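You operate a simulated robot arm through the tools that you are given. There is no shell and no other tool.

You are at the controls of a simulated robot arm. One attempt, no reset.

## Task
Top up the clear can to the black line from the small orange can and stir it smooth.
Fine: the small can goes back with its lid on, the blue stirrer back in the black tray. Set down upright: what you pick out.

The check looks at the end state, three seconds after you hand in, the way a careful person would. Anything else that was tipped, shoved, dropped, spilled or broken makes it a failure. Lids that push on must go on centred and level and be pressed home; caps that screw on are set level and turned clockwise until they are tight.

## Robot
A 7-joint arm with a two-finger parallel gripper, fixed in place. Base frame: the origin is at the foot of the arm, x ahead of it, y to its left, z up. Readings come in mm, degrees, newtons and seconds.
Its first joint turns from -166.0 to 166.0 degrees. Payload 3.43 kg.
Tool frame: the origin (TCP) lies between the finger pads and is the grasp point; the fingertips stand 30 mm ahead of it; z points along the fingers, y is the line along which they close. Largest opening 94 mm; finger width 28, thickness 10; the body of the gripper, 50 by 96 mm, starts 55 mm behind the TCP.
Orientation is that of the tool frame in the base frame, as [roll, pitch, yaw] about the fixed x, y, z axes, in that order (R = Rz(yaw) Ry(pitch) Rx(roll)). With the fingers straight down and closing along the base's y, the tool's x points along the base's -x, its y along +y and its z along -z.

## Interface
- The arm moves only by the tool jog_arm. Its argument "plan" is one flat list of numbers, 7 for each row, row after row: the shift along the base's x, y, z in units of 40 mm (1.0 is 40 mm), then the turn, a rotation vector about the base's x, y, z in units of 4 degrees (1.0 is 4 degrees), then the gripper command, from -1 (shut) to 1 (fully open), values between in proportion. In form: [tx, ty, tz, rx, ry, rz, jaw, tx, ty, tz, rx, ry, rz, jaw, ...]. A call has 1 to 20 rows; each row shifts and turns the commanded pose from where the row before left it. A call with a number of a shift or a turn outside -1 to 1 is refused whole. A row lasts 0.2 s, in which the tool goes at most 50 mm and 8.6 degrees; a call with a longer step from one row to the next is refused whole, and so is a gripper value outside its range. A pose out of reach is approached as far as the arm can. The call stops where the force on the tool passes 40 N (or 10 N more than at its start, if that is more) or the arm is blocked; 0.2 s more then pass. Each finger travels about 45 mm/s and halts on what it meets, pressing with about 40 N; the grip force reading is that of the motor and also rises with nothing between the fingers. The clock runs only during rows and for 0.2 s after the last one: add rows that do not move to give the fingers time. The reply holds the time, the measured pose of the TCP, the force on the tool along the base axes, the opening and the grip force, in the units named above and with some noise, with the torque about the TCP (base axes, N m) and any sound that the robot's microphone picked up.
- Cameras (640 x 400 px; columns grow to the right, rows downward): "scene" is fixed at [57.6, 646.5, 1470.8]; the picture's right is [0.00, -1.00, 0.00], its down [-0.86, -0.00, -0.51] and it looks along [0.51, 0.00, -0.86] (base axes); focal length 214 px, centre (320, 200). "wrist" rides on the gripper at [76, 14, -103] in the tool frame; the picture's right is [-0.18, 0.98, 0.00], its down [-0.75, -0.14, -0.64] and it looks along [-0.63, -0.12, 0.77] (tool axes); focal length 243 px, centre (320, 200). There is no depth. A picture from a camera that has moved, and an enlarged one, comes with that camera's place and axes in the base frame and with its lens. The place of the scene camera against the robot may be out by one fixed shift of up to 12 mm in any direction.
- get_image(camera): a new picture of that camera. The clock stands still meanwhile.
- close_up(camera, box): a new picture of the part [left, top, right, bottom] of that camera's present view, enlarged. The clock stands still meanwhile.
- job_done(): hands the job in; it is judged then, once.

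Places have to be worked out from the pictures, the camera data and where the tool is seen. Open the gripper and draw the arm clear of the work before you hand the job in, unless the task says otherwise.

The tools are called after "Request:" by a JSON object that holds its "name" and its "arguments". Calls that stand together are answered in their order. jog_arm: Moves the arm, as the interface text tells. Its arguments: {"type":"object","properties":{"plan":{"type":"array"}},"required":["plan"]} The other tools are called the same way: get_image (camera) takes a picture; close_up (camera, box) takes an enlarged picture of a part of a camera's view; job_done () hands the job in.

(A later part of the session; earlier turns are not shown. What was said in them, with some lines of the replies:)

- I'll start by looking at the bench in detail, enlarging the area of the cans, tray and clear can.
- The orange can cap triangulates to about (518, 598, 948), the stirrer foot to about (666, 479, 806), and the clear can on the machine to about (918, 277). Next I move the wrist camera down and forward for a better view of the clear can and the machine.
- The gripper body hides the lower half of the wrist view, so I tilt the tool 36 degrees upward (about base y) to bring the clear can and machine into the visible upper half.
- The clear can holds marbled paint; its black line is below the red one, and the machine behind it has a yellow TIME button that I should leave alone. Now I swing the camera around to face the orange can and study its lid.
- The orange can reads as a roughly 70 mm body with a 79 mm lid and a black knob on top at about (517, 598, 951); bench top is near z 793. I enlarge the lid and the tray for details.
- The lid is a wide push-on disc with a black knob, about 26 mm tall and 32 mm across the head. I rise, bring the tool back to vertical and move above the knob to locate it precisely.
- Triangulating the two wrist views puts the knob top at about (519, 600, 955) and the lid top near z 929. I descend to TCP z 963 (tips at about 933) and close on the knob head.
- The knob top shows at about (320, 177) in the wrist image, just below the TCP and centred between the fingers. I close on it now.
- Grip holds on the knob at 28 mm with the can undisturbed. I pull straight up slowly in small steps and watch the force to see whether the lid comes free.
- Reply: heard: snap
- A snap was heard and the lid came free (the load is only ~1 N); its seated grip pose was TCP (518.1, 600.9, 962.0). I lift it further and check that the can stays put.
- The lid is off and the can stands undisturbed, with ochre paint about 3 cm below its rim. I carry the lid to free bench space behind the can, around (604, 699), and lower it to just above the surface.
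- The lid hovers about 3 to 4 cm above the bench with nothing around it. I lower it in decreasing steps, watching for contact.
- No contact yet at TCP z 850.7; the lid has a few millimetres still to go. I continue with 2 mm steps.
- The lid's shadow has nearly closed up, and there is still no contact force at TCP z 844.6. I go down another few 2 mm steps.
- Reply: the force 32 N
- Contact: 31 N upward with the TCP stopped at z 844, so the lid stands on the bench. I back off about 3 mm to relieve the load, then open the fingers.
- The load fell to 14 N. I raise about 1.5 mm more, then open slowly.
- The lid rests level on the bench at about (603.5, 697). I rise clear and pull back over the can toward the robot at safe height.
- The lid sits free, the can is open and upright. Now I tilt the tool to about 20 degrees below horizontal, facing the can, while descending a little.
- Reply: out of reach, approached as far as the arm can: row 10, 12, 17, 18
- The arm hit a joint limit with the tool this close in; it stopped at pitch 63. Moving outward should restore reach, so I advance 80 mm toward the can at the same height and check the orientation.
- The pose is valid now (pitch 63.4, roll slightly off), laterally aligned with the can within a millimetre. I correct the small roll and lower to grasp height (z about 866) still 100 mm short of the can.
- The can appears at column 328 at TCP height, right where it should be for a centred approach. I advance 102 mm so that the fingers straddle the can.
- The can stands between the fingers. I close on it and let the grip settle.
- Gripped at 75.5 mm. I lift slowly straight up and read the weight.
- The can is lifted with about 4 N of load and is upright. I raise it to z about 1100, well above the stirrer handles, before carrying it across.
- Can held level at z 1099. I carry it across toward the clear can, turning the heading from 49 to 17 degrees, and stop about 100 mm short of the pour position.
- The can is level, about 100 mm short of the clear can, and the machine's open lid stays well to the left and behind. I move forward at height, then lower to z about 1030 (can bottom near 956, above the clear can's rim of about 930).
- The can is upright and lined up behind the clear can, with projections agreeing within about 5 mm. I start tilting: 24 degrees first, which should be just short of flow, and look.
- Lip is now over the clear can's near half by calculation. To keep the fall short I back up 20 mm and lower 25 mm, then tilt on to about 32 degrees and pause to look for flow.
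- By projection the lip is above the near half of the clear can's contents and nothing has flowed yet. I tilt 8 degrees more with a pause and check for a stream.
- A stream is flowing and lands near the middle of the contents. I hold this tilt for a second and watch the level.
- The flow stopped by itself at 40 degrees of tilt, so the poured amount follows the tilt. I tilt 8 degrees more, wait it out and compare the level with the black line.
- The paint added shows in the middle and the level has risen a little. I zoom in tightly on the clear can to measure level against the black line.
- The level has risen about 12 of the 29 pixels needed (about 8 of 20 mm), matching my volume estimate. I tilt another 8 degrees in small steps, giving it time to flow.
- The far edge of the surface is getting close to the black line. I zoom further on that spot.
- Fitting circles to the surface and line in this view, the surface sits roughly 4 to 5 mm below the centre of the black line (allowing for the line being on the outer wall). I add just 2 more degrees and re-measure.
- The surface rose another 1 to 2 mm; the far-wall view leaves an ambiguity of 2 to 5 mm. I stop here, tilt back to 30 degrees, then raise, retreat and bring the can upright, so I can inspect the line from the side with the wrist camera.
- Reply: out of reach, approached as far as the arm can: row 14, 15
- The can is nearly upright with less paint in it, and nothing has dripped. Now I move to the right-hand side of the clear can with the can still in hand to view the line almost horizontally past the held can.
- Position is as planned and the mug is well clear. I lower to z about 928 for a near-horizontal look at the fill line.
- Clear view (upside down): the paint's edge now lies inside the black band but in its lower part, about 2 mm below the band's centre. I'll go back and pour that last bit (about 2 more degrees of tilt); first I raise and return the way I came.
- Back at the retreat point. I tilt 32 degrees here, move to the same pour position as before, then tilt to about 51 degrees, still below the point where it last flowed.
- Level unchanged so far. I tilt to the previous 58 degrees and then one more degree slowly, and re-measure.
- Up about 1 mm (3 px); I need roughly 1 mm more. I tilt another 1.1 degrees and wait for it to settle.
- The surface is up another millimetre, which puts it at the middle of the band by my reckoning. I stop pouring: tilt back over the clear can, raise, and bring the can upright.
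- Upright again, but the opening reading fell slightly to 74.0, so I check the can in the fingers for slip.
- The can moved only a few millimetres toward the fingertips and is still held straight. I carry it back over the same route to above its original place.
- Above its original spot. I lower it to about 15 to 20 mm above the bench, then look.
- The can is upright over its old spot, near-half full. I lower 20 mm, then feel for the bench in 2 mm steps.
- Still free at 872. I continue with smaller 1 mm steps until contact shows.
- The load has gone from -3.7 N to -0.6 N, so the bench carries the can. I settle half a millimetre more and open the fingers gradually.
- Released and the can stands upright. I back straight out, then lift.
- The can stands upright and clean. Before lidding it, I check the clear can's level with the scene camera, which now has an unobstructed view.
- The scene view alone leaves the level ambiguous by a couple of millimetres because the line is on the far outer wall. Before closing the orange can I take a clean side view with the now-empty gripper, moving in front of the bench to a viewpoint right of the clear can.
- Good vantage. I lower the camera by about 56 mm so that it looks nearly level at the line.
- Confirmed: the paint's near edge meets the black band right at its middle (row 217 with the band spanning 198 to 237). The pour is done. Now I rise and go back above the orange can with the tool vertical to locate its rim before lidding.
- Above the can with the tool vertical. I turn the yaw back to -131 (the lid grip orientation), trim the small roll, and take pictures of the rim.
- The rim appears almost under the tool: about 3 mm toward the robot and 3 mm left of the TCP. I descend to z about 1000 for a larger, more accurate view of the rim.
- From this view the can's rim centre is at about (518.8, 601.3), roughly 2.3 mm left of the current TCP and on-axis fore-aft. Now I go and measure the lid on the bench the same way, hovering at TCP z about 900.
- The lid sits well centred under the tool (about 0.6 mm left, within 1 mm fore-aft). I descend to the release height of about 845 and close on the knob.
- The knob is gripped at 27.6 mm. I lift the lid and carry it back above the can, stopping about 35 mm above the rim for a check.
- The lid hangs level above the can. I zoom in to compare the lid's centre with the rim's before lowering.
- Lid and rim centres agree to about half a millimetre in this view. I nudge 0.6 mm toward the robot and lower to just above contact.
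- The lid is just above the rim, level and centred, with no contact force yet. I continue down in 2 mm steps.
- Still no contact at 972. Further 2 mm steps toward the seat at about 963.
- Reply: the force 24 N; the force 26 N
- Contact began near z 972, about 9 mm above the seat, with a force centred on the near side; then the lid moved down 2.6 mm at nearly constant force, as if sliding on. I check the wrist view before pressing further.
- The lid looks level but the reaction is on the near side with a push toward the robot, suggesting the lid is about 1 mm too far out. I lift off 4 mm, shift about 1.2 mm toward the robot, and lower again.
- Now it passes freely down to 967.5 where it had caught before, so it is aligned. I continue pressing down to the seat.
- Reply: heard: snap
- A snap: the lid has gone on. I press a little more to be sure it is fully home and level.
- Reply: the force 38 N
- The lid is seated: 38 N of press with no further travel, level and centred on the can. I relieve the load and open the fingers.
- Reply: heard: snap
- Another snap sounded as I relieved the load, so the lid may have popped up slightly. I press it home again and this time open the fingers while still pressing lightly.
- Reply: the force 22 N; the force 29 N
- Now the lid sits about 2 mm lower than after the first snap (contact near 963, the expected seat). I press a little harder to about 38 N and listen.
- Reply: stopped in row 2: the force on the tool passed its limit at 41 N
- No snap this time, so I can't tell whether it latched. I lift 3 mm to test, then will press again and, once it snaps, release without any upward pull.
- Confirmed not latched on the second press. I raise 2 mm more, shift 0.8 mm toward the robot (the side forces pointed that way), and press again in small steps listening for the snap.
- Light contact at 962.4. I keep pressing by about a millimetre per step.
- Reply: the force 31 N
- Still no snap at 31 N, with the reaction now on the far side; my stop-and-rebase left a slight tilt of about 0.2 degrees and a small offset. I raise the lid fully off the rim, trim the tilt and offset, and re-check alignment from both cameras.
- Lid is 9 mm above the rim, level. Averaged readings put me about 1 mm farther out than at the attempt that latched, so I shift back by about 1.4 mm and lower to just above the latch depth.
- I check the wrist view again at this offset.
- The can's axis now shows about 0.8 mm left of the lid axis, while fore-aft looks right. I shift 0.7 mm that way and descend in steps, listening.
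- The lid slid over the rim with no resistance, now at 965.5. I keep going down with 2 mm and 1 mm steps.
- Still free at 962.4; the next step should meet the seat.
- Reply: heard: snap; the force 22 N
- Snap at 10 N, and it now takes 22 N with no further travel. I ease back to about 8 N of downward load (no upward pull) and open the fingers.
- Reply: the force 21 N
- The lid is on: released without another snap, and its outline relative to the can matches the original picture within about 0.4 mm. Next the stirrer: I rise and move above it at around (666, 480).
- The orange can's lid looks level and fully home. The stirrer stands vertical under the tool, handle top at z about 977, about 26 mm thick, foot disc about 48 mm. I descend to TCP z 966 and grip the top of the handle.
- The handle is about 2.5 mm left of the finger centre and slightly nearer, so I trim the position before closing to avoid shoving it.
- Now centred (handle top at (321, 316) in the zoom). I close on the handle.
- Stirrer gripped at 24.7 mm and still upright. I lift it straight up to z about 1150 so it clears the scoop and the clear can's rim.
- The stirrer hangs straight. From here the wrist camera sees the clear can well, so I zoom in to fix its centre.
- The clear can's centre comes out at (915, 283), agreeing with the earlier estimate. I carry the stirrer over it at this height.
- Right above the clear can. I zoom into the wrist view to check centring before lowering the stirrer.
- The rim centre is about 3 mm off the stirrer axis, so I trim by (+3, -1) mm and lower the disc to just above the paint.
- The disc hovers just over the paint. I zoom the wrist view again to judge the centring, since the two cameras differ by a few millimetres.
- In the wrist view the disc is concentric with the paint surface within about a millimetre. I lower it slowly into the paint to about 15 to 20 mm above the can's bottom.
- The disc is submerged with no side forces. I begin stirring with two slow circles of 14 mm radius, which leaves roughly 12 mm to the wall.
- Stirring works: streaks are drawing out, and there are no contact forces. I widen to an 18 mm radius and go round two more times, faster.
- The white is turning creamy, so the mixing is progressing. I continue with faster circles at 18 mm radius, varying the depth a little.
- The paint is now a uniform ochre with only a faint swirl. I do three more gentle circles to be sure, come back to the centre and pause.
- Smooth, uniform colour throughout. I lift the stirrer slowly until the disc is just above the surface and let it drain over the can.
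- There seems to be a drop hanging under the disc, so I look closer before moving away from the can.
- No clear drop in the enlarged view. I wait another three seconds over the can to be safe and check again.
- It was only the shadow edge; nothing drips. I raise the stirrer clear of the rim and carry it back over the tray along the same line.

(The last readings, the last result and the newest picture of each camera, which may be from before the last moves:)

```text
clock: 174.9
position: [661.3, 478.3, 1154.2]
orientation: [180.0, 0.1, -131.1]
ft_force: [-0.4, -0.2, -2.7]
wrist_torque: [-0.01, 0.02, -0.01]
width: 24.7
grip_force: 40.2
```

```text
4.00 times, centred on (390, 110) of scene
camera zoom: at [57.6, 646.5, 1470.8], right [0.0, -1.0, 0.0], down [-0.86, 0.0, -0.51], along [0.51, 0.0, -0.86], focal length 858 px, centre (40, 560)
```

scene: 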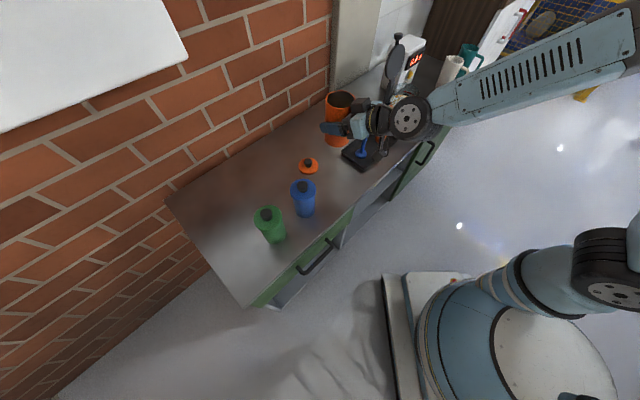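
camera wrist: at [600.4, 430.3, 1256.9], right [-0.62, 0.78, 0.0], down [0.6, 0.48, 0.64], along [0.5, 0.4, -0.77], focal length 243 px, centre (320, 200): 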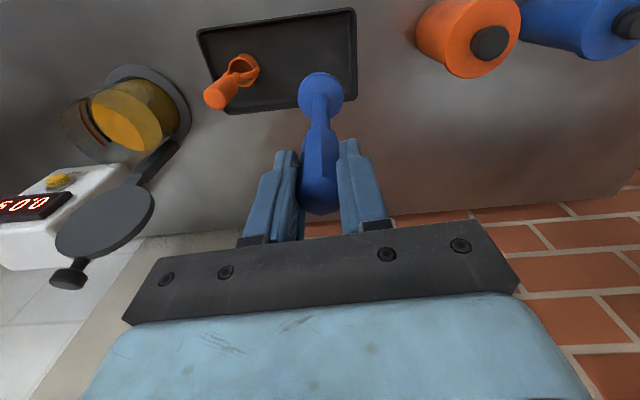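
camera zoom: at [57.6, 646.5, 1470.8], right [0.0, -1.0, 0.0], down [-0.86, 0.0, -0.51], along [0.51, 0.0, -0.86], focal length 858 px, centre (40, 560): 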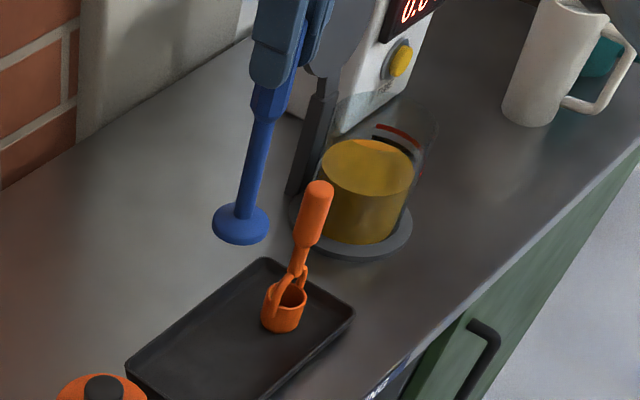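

Over the tray at the original pose, and no drips on the bench. I lower the stirrer to about 10 mm above the tray floor.

Request:
{"name": "jog_arm", "arguments": {"plan": [0.02, 0, -0.5, 0, 0, 0, -1, 0, 0, -0.9, 0, 0, 0, -1, 0, 0, -0.9, 0, 0, 0, -1, 0, 0, -0.9, 0, 0, 0, -1, 0, 0, -0.8, 0, 0, 0, -1, 0, 0, -0.4, 0, 0, 0, -1, 0, 0, 0, 0, 0, 0, -1]}}

Request:
{"name": "get_image", "arguments": {"camera": "wrist"}}

Request:
{"name": "close_up", "arguments": {"camera": "scene", "box": [330, 100, 410, 180]}}

```text
clock: 176.5
position: [663.3, 478.2, 977.5]
orientation: [180.0, 0.1, -131.1]
ft_force: [0.8, 0.7, -2.8]
wrist_torque: [-0.01, 0.02, 0.03]
width: 24.6
grip_force: 39.8
```

```text
taken
camera wrist: at [602.2, 430.0, 1080.0], right [-0.62, 0.78, 0.0], down [0.6, 0.48, 0.64], along [0.5, 0.4, -0.77], focal length 243 px, centre (320, 200)
```

wrist: 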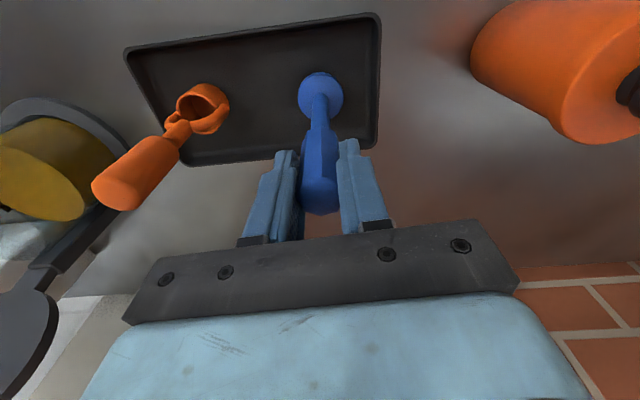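

```text
5.00 times, centred on (370, 140) of scene
camera zoom: at [57.6, 646.5, 1470.8], right [0.0, -1.0, 0.0], down [-0.86, 0.0, -0.51], along [0.51, 0.0, -0.86], focal length 1072 px, centre (70, 500)
```

zoom: 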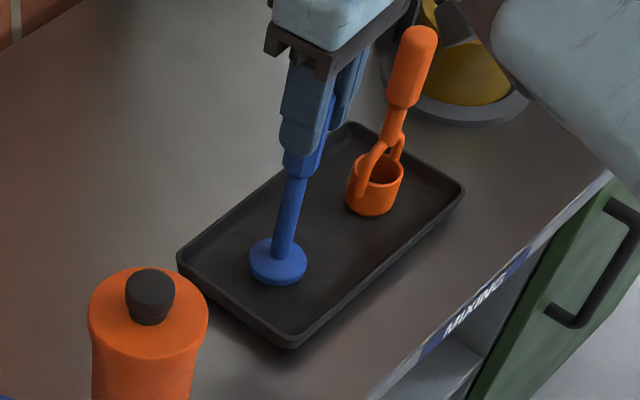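

About a centimetre to go and well inside the tray. I lower gently, sensing for contact.

Request:
{"name": "jog_arm", "arguments": {"plan": [0, 0, -0.1, 0, 0, 0, -1, 0, 0, -0.075, 0, 0, 0, -1]}}

Request:
{"name": "jog_arm", "arguments": {"plan": [0, 0, -0.04, 0, 0, 0, -1]}}

Request:
{"name": "jog_arm", "arguments": {"plan": [0, 0, -0.025, 0, 0, 0, -1]}}

```text
clock: 177.1
position: [663.3, 480.7, 971.8]
orientation: [-179.9, 0.1, -131.1]
ft_force: [0.0, 0.5, -1.3]
wrist_torque: [0.01, -0.03, -0.02]
width: 24.9
grip_force: 40.3
```

```text
clock: 177.5
position: [663.8, 480.1, 969.5]
orientation: [180.0, 0.0, -131.1]
ft_force: [0.8, 0.1, -1.5]
wrist_torque: [-0.01, 0.0, 0.01]
width: 24.7
grip_force: 40.2
```

```text
clock: 177.9
position: [664.5, 479.7, 969.2]
orientation: [179.9, 0.0, -131.1]
ft_force: [-1.1, -1.1, 2.6]
wrist_torque: [-0.21, 0.18, -0.01]
width: 24.9
grip_force: 40.2
```

Light contact with the tray floor (+2.6 N). I open the fingers slowly to let it stand.

Request:
{"name": "jog_arm", "arguments": {"plan": [0, 0, -0.005, 0, 0, 0, -1, 0, 0, 0, 0, 0, 0, -0.4, 0, 0, 0, 0, 0, 0, -0.3, 0, 0, 0, 0, 0, 0, -0.1, 0, 0, 0, 0, 0, 0, 0.3, 0, 0, 0, 0, 0, 0, 0.7, 0, 0, 0, 0, 0, 0, 1, 0, 0, 0, 0, 0, 0, 1]}}

Request:
{"name": "get_image", "arguments": {"camera": "wrist"}}

Request:
{"name": "close_up", "arguments": {"camera": "scene", "box": [330, 100, 410, 180]}}

```text
clock: 179.7
position: [663.5, 480.1, 969.0]
orientation: [-180.0, 0.1, -131.0]
ft_force: [-0.5, 0.5, -0.6]
wrist_torque: [-0.01, 0.0, 0.02]
width: 93.8
grip_force: 0.0
```

```text
taken
camera wrist: at [602.4, 431.6, 1071.5], right [-0.62, 0.78, 0.0], down [0.6, 0.48, 0.64], along [0.5, 0.4, -0.77], focal length 243 px, centre (320, 200)
```

wrist: 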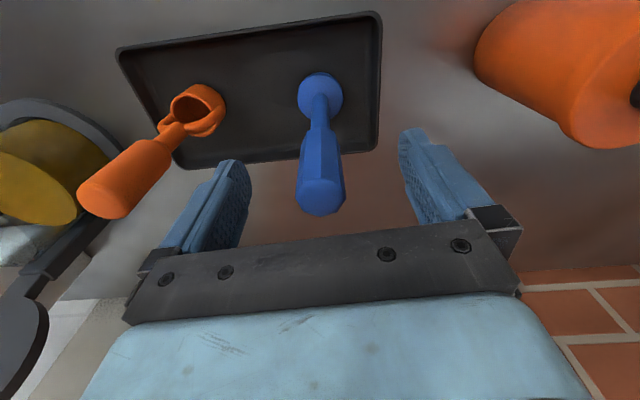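

```text
5.00 times, centred on (370, 140) of scene
camera zoom: at [57.6, 646.5, 1470.8], right [0.0, -1.0, 0.0], down [-0.86, 0.0, -0.51], along [0.51, 0.0, -0.86], focal length 1072 px, centre (70, 500)
```

zoom: 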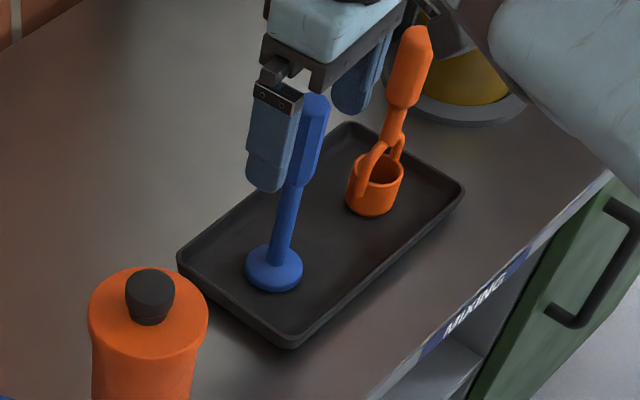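

The stirrer stands upright in the tray, released. I raise the gripper straight up and clear.

Request:
{"name": "jog_arm", "arguments": {"plan": [0, 0, 0.3, 0, 0, 0, 1, 0, 0, 0.9, 0, 0, 0, 1, 0, 0, 1, 0, 0, 0, 1, 0, 0, 1, 0, 0, 0, 1, 0, 0, 0, 0, 0, 0, 1]}}

Request:
{"name": "get_image", "arguments": {"camera": "scene"}}

Request:
{"name": "get_image", "arguments": {"camera": "wrist"}}

```text
clock: 180.9
position: [664.2, 480.5, 1096.6]
orientation: [-179.9, -0.1, -131.1]
ft_force: [0.7, -0.1, -1.1]
wrist_torque: [0.01, 0.0, 0.0]
width: 93.9
grip_force: 0.1
```

```text
taken
```

scene: 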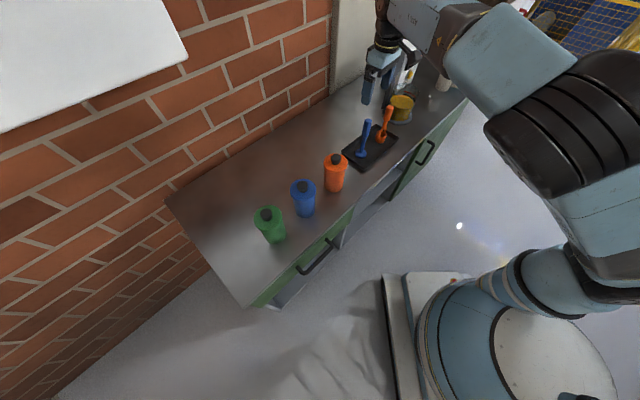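

```text
taken
camera wrist: at [603.8, 431.8, 1199.8], right [-0.62, 0.78, 0.0], down [0.6, 0.48, 0.64], along [0.5, 0.4, -0.77], focal length 243 px, centre (320, 200)
```

wrist: 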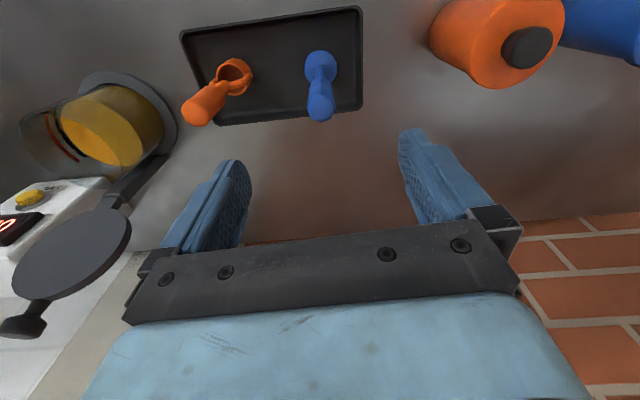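

Everything is in place from here. I move to the earlier viewing pose in front of the orange can for a final check of the lid from the side.

Request:
{"name": "jog_arm", "arguments": {"plan": [-0.6375, 0.0556, 0, 0, 0, 0, 1, -0.6375, 0.0556, 0, 0.755, -0.656, 0, 1, -0.6375, 0.0556, 0, 0.755, -0.656, 0, 1, -0.6375, 0.0556, 0, 0.755, -0.656, 0, 1, -0.6375, 0.0556, 0, 0.755, -0.656, 0, 1, -0.6375, 0.0556, 0, 0.755, -0.656, 0, 1, -0.6375, 0.0556, 0, 0.755, -0.656, 0, 1, -0.6375, 0.0556, 0, 0.755, -0.656, 0, 1, -0.6375, 0.0556, 0, 0.755, -0.656, 0, 1, 0, 0, -0.8, 0.755, -0.656, 0, 1, 0, 0, -0.9, 0, 0, 0, 1, 0, 0, -0.925, 0, 0, 0, 1, 0, 0, 0, 0, 0, 0, 1]}}

Request:
{"name": "close_up", "arguments": {"camera": "wrist", "box": [280, 120, 390, 200]}}

Request:
{"name": "get_image", "arguments": {"camera": "wrist"}}

Request:
{"name": "close_up", "arguments": {"camera": "scene", "box": [370, 60, 450, 130]}}

```text
clock: 182.8
position: [547.4, 435.7, 1093.3]
orientation: [-179.4, 27.9, -141.6]
ft_force: [-0.4, -0.1, -0.5]
wrist_torque: [-0.01, -0.02, 0.04]
width: 93.7
grip_force: 0.1
stopped in row 9: the arm was blocked; the commanded pose is now the measured one
```

```text
5.00 times, centred on (335, 160) of wrist
camera zoom: at [447.2, 375.5, 1147.8], right [-0.48, 0.87, 0.08], down [0.37, 0.12, 0.92], along [0.79, 0.47, -0.38], focal length 1213 px, centre (245, 400)
```

zoom: 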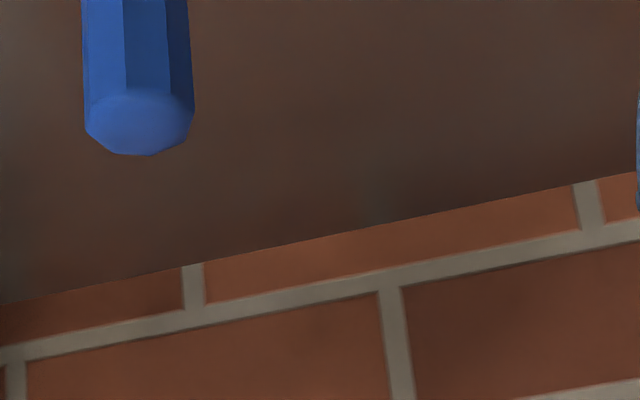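

```text
taken
camera wrist: at [447.2, 375.5, 1147.8], right [-0.48, 0.87, 0.08], down [0.37, 0.12, 0.92], along [0.79, 0.47, -0.38], focal length 243 px, centre (320, 200)
```

wrist: 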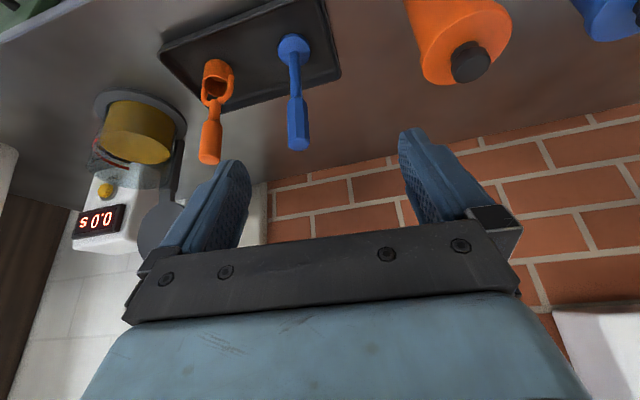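

```text
5.71 times, centred on (410, 95) of scene
camera zoom: at [57.6, 646.5, 1470.8], right [0.0, -1.0, 0.0], down [-0.86, 0.0, -0.51], along [0.51, 0.0, -0.86], focal length 1226 px, centre (-194, 800)
```

zoom: 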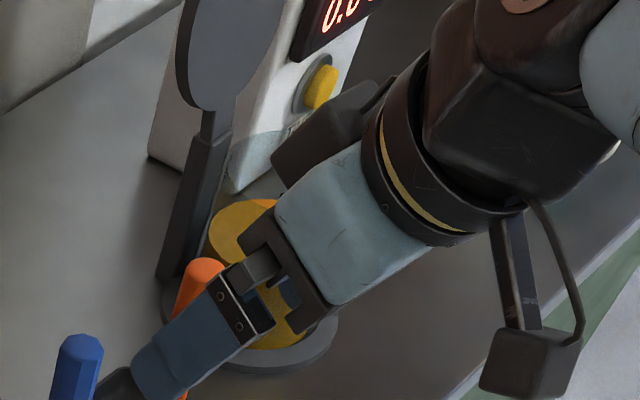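

The arm reports being blocked without any force on the tool; probably a joint limit from this side. I check the whole scene.

Request:
{"name": "get_image", "arguments": {"camera": "scene"}}

```text
taken
```

scene: 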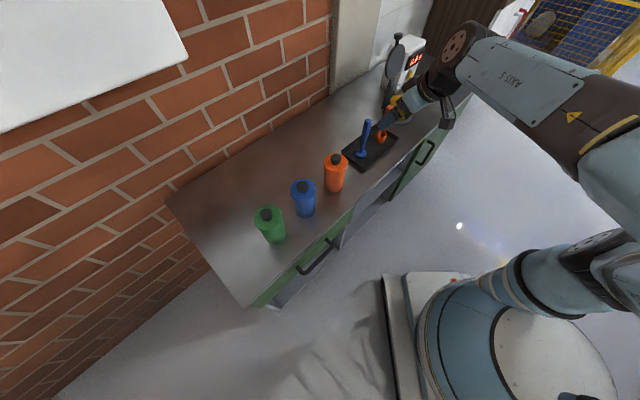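

Nothing touched; the gripper just overlaps the tray in this view from above. From here I can already see the orange can in the wrist view, so I zoom on its lid and on the tray.

Request:
{"name": "close_up", "arguments": {"camera": "wrist", "box": [390, 0, 530, 100]}}

Request:
{"name": "close_up", "arguments": {"camera": "wrist", "box": [80, 0, 350, 200]}}

Request:
{"name": "close_up", "arguments": {"camera": "scene", "box": [240, 140, 380, 250]}}

```text
4.00 times, centred on (460, 50) of wrist
camera zoom: at [447.2, 375.5, 1147.8], right [-0.48, 0.87, 0.08], down [0.37, 0.12, 0.92], along [0.79, 0.47, -0.38], focal length 970 px, centre (-240, 800)
```

zoom: 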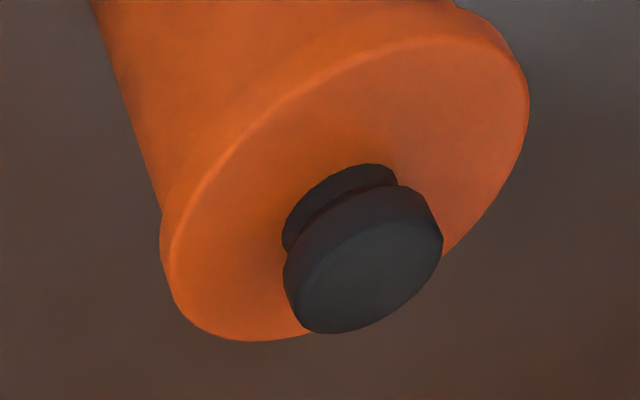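

```text
2.00 times, centred on (215, 100) of wrist
camera zoom: at [447.2, 375.5, 1147.8], right [-0.48, 0.87, 0.08], down [0.37, 0.12, 0.92], along [0.79, 0.47, -0.38], focal length 485 px, centre (530, 400)
```

zoom: 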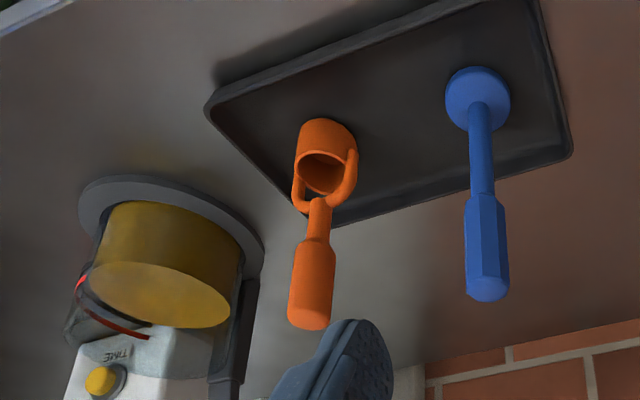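

```text
3.64 times, centred on (310, 195) of scene
camera zoom: at [57.6, 646.5, 1470.8], right [0.0, -1.0, 0.0], down [-0.86, 0.0, -0.51], along [0.51, 0.0, -0.86], focal length 780 px, centre (356, 218)
```

zoom: 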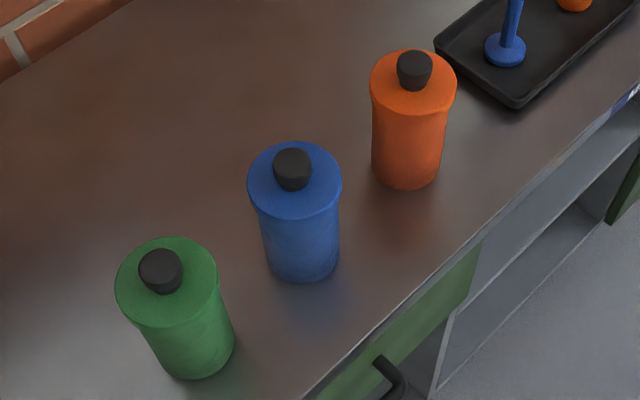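

Lid level and seated, neighbours untouched, stirrer and scoop upright in the tray, paint smooth at the line. I withdraw the arm upward and back, away from the bench.

Request:
{"name": "jog_arm", "arguments": {"plan": [0, 0, 0.7, 0, 0, 0, 1, -0.2, -0.2, 0.9, 0, 0, 0, 1, -0.3, -0.3, 0.9, 0, 0, 0, 1, -0.3, -0.3, 0.9, 0, 0, 0, 1, -0.3, -0.3, 0.9, 0, 0, 0, 1, 0, 0, 0, 0, 0, 0, 1]}}

Request:
{"name": "get_image", "arguments": {"camera": "scene"}}

Request:
{"name": "get_image", "arguments": {"camera": "wrist"}}

```text
clock: 184.2
position: [498.1, 395.1, 1262.5]
orientation: [-179.3, 27.9, -141.0]
ft_force: [-0.8, 0.3, -0.4]
wrist_torque: [0.0, -0.04, 0.04]
width: 94.0
grip_force: 0.1
```

```text
taken
```

scene: 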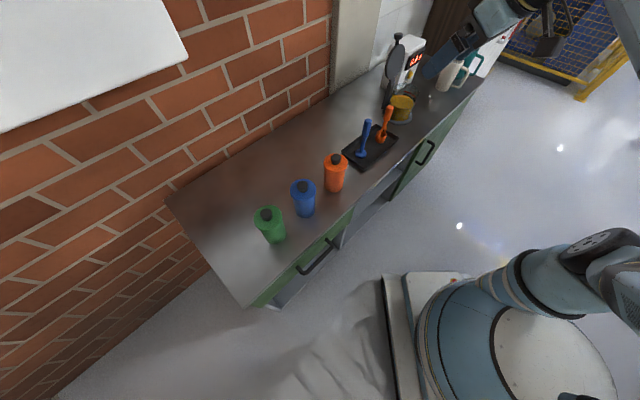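

```text
taken
camera wrist: at [398.1, 333.8, 1318.9], right [-0.49, 0.87, 0.08], down [0.37, 0.13, 0.92], along [0.79, 0.48, -0.38], focal length 243 px, centre (320, 200)
```

wrist: 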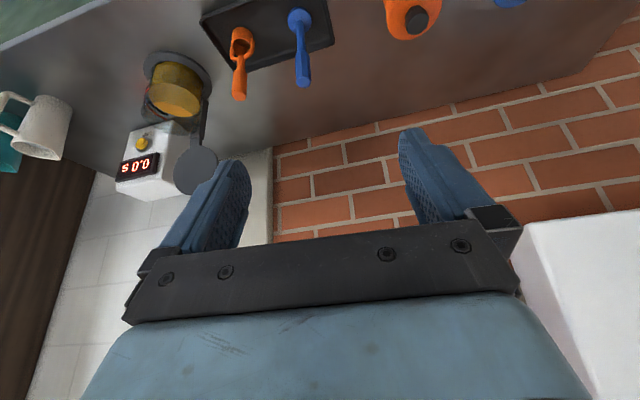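

The arm is clear and open. One last close look at the clear can, the orange can and the bench between them for spills.

Request:
{"name": "close_up", "arguments": {"camera": "scene", "box": [310, 70, 440, 200]}}

Request:
{"name": "close_up", "arguments": {"camera": "scene", "box": [380, 75, 430, 130]}}

Request:
{"name": "close_up", "arguments": {"camera": "scene", "box": [315, 145, 355, 195]}}

```text
3.08 times, centred on (375, 135) of scene
camera zoom: at [57.6, 646.5, 1470.8], right [0.0, -1.0, 0.0], down [-0.86, 0.0, -0.51], along [0.51, 0.0, -0.86], focal length 660 px, centre (151, 400)
```

zoom: 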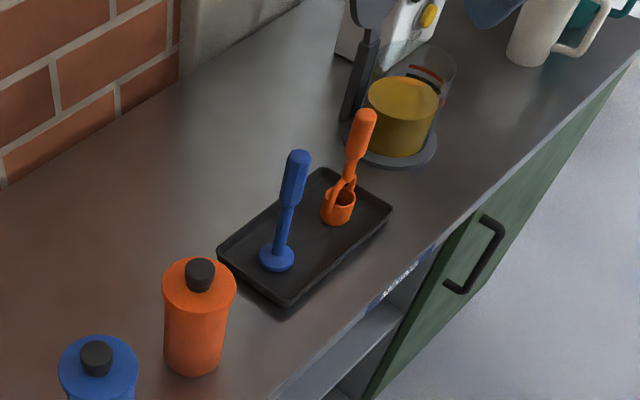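

```text
7.27 times, centred on (405, 102) of scene
camera zoom: at [57.6, 646.5, 1470.8], right [0.0, -1.0, 0.0], down [-0.86, 0.0, -0.51], along [0.51, 0.0, -0.86], focal length 1560 px, centre (-298, 909)
```

zoom: 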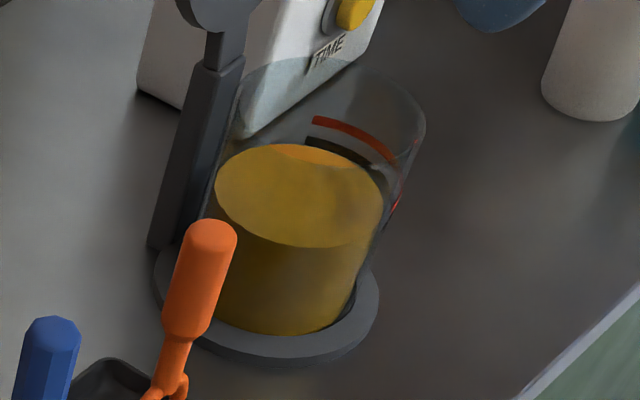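

```text
8.00 times, centred on (335, 170) of scene
camera zoom: at [57.6, 646.5, 1470.8], right [0.0, -1.0, 0.0], down [-0.86, 0.0, -0.51], along [0.51, 0.0, -0.86], focal length 1716 px, centre (200, 440)
```

zoom: 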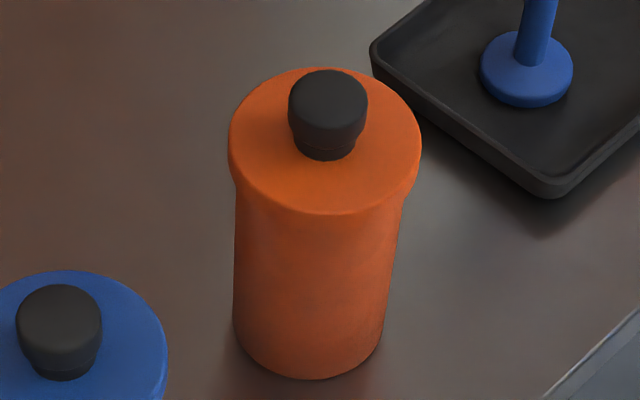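

The pictures show everything finished. The clear can is filled to the black line and evenly ochre. The orange can is back with its lid level and snapped home, and the stirrer stands in the tray. There are no spills, and the arm is clear with the gripper open, so I hand the job in.

Request:
{"name": "job_done", "arguments": {}}

```text
The job is handed in.
```

The job is handed in. The clear can is topped up to the black line and stirred to an even ochre.

- **Fill level:** before stirring, a near-level side view showed the paint at the middle of the black band. After stirring I checked it only from above, and it looked unchanged.
- **Orange can:** it is back upright within a couple of millimetres of where it stood, with the lid on. The lid took several tries. It latched once and popped off again when I eased the load. On the last try it snapped on at about 10 N and took about 22 N without moving further. Its outline on the can matches the first picture to within about 0.4 mm.
- **Stirrer:** it stands upright in the black tray, close to its original spot. I let it drain over the clear can first.
- **Everything else:** I saw no drips or spills, and nothing else looked moved. While withdrawing, the arm once reported being blocked with no force on the tool. The next pictures showed nothing disturbed.

The arm is clear of the bench with the gripper open.
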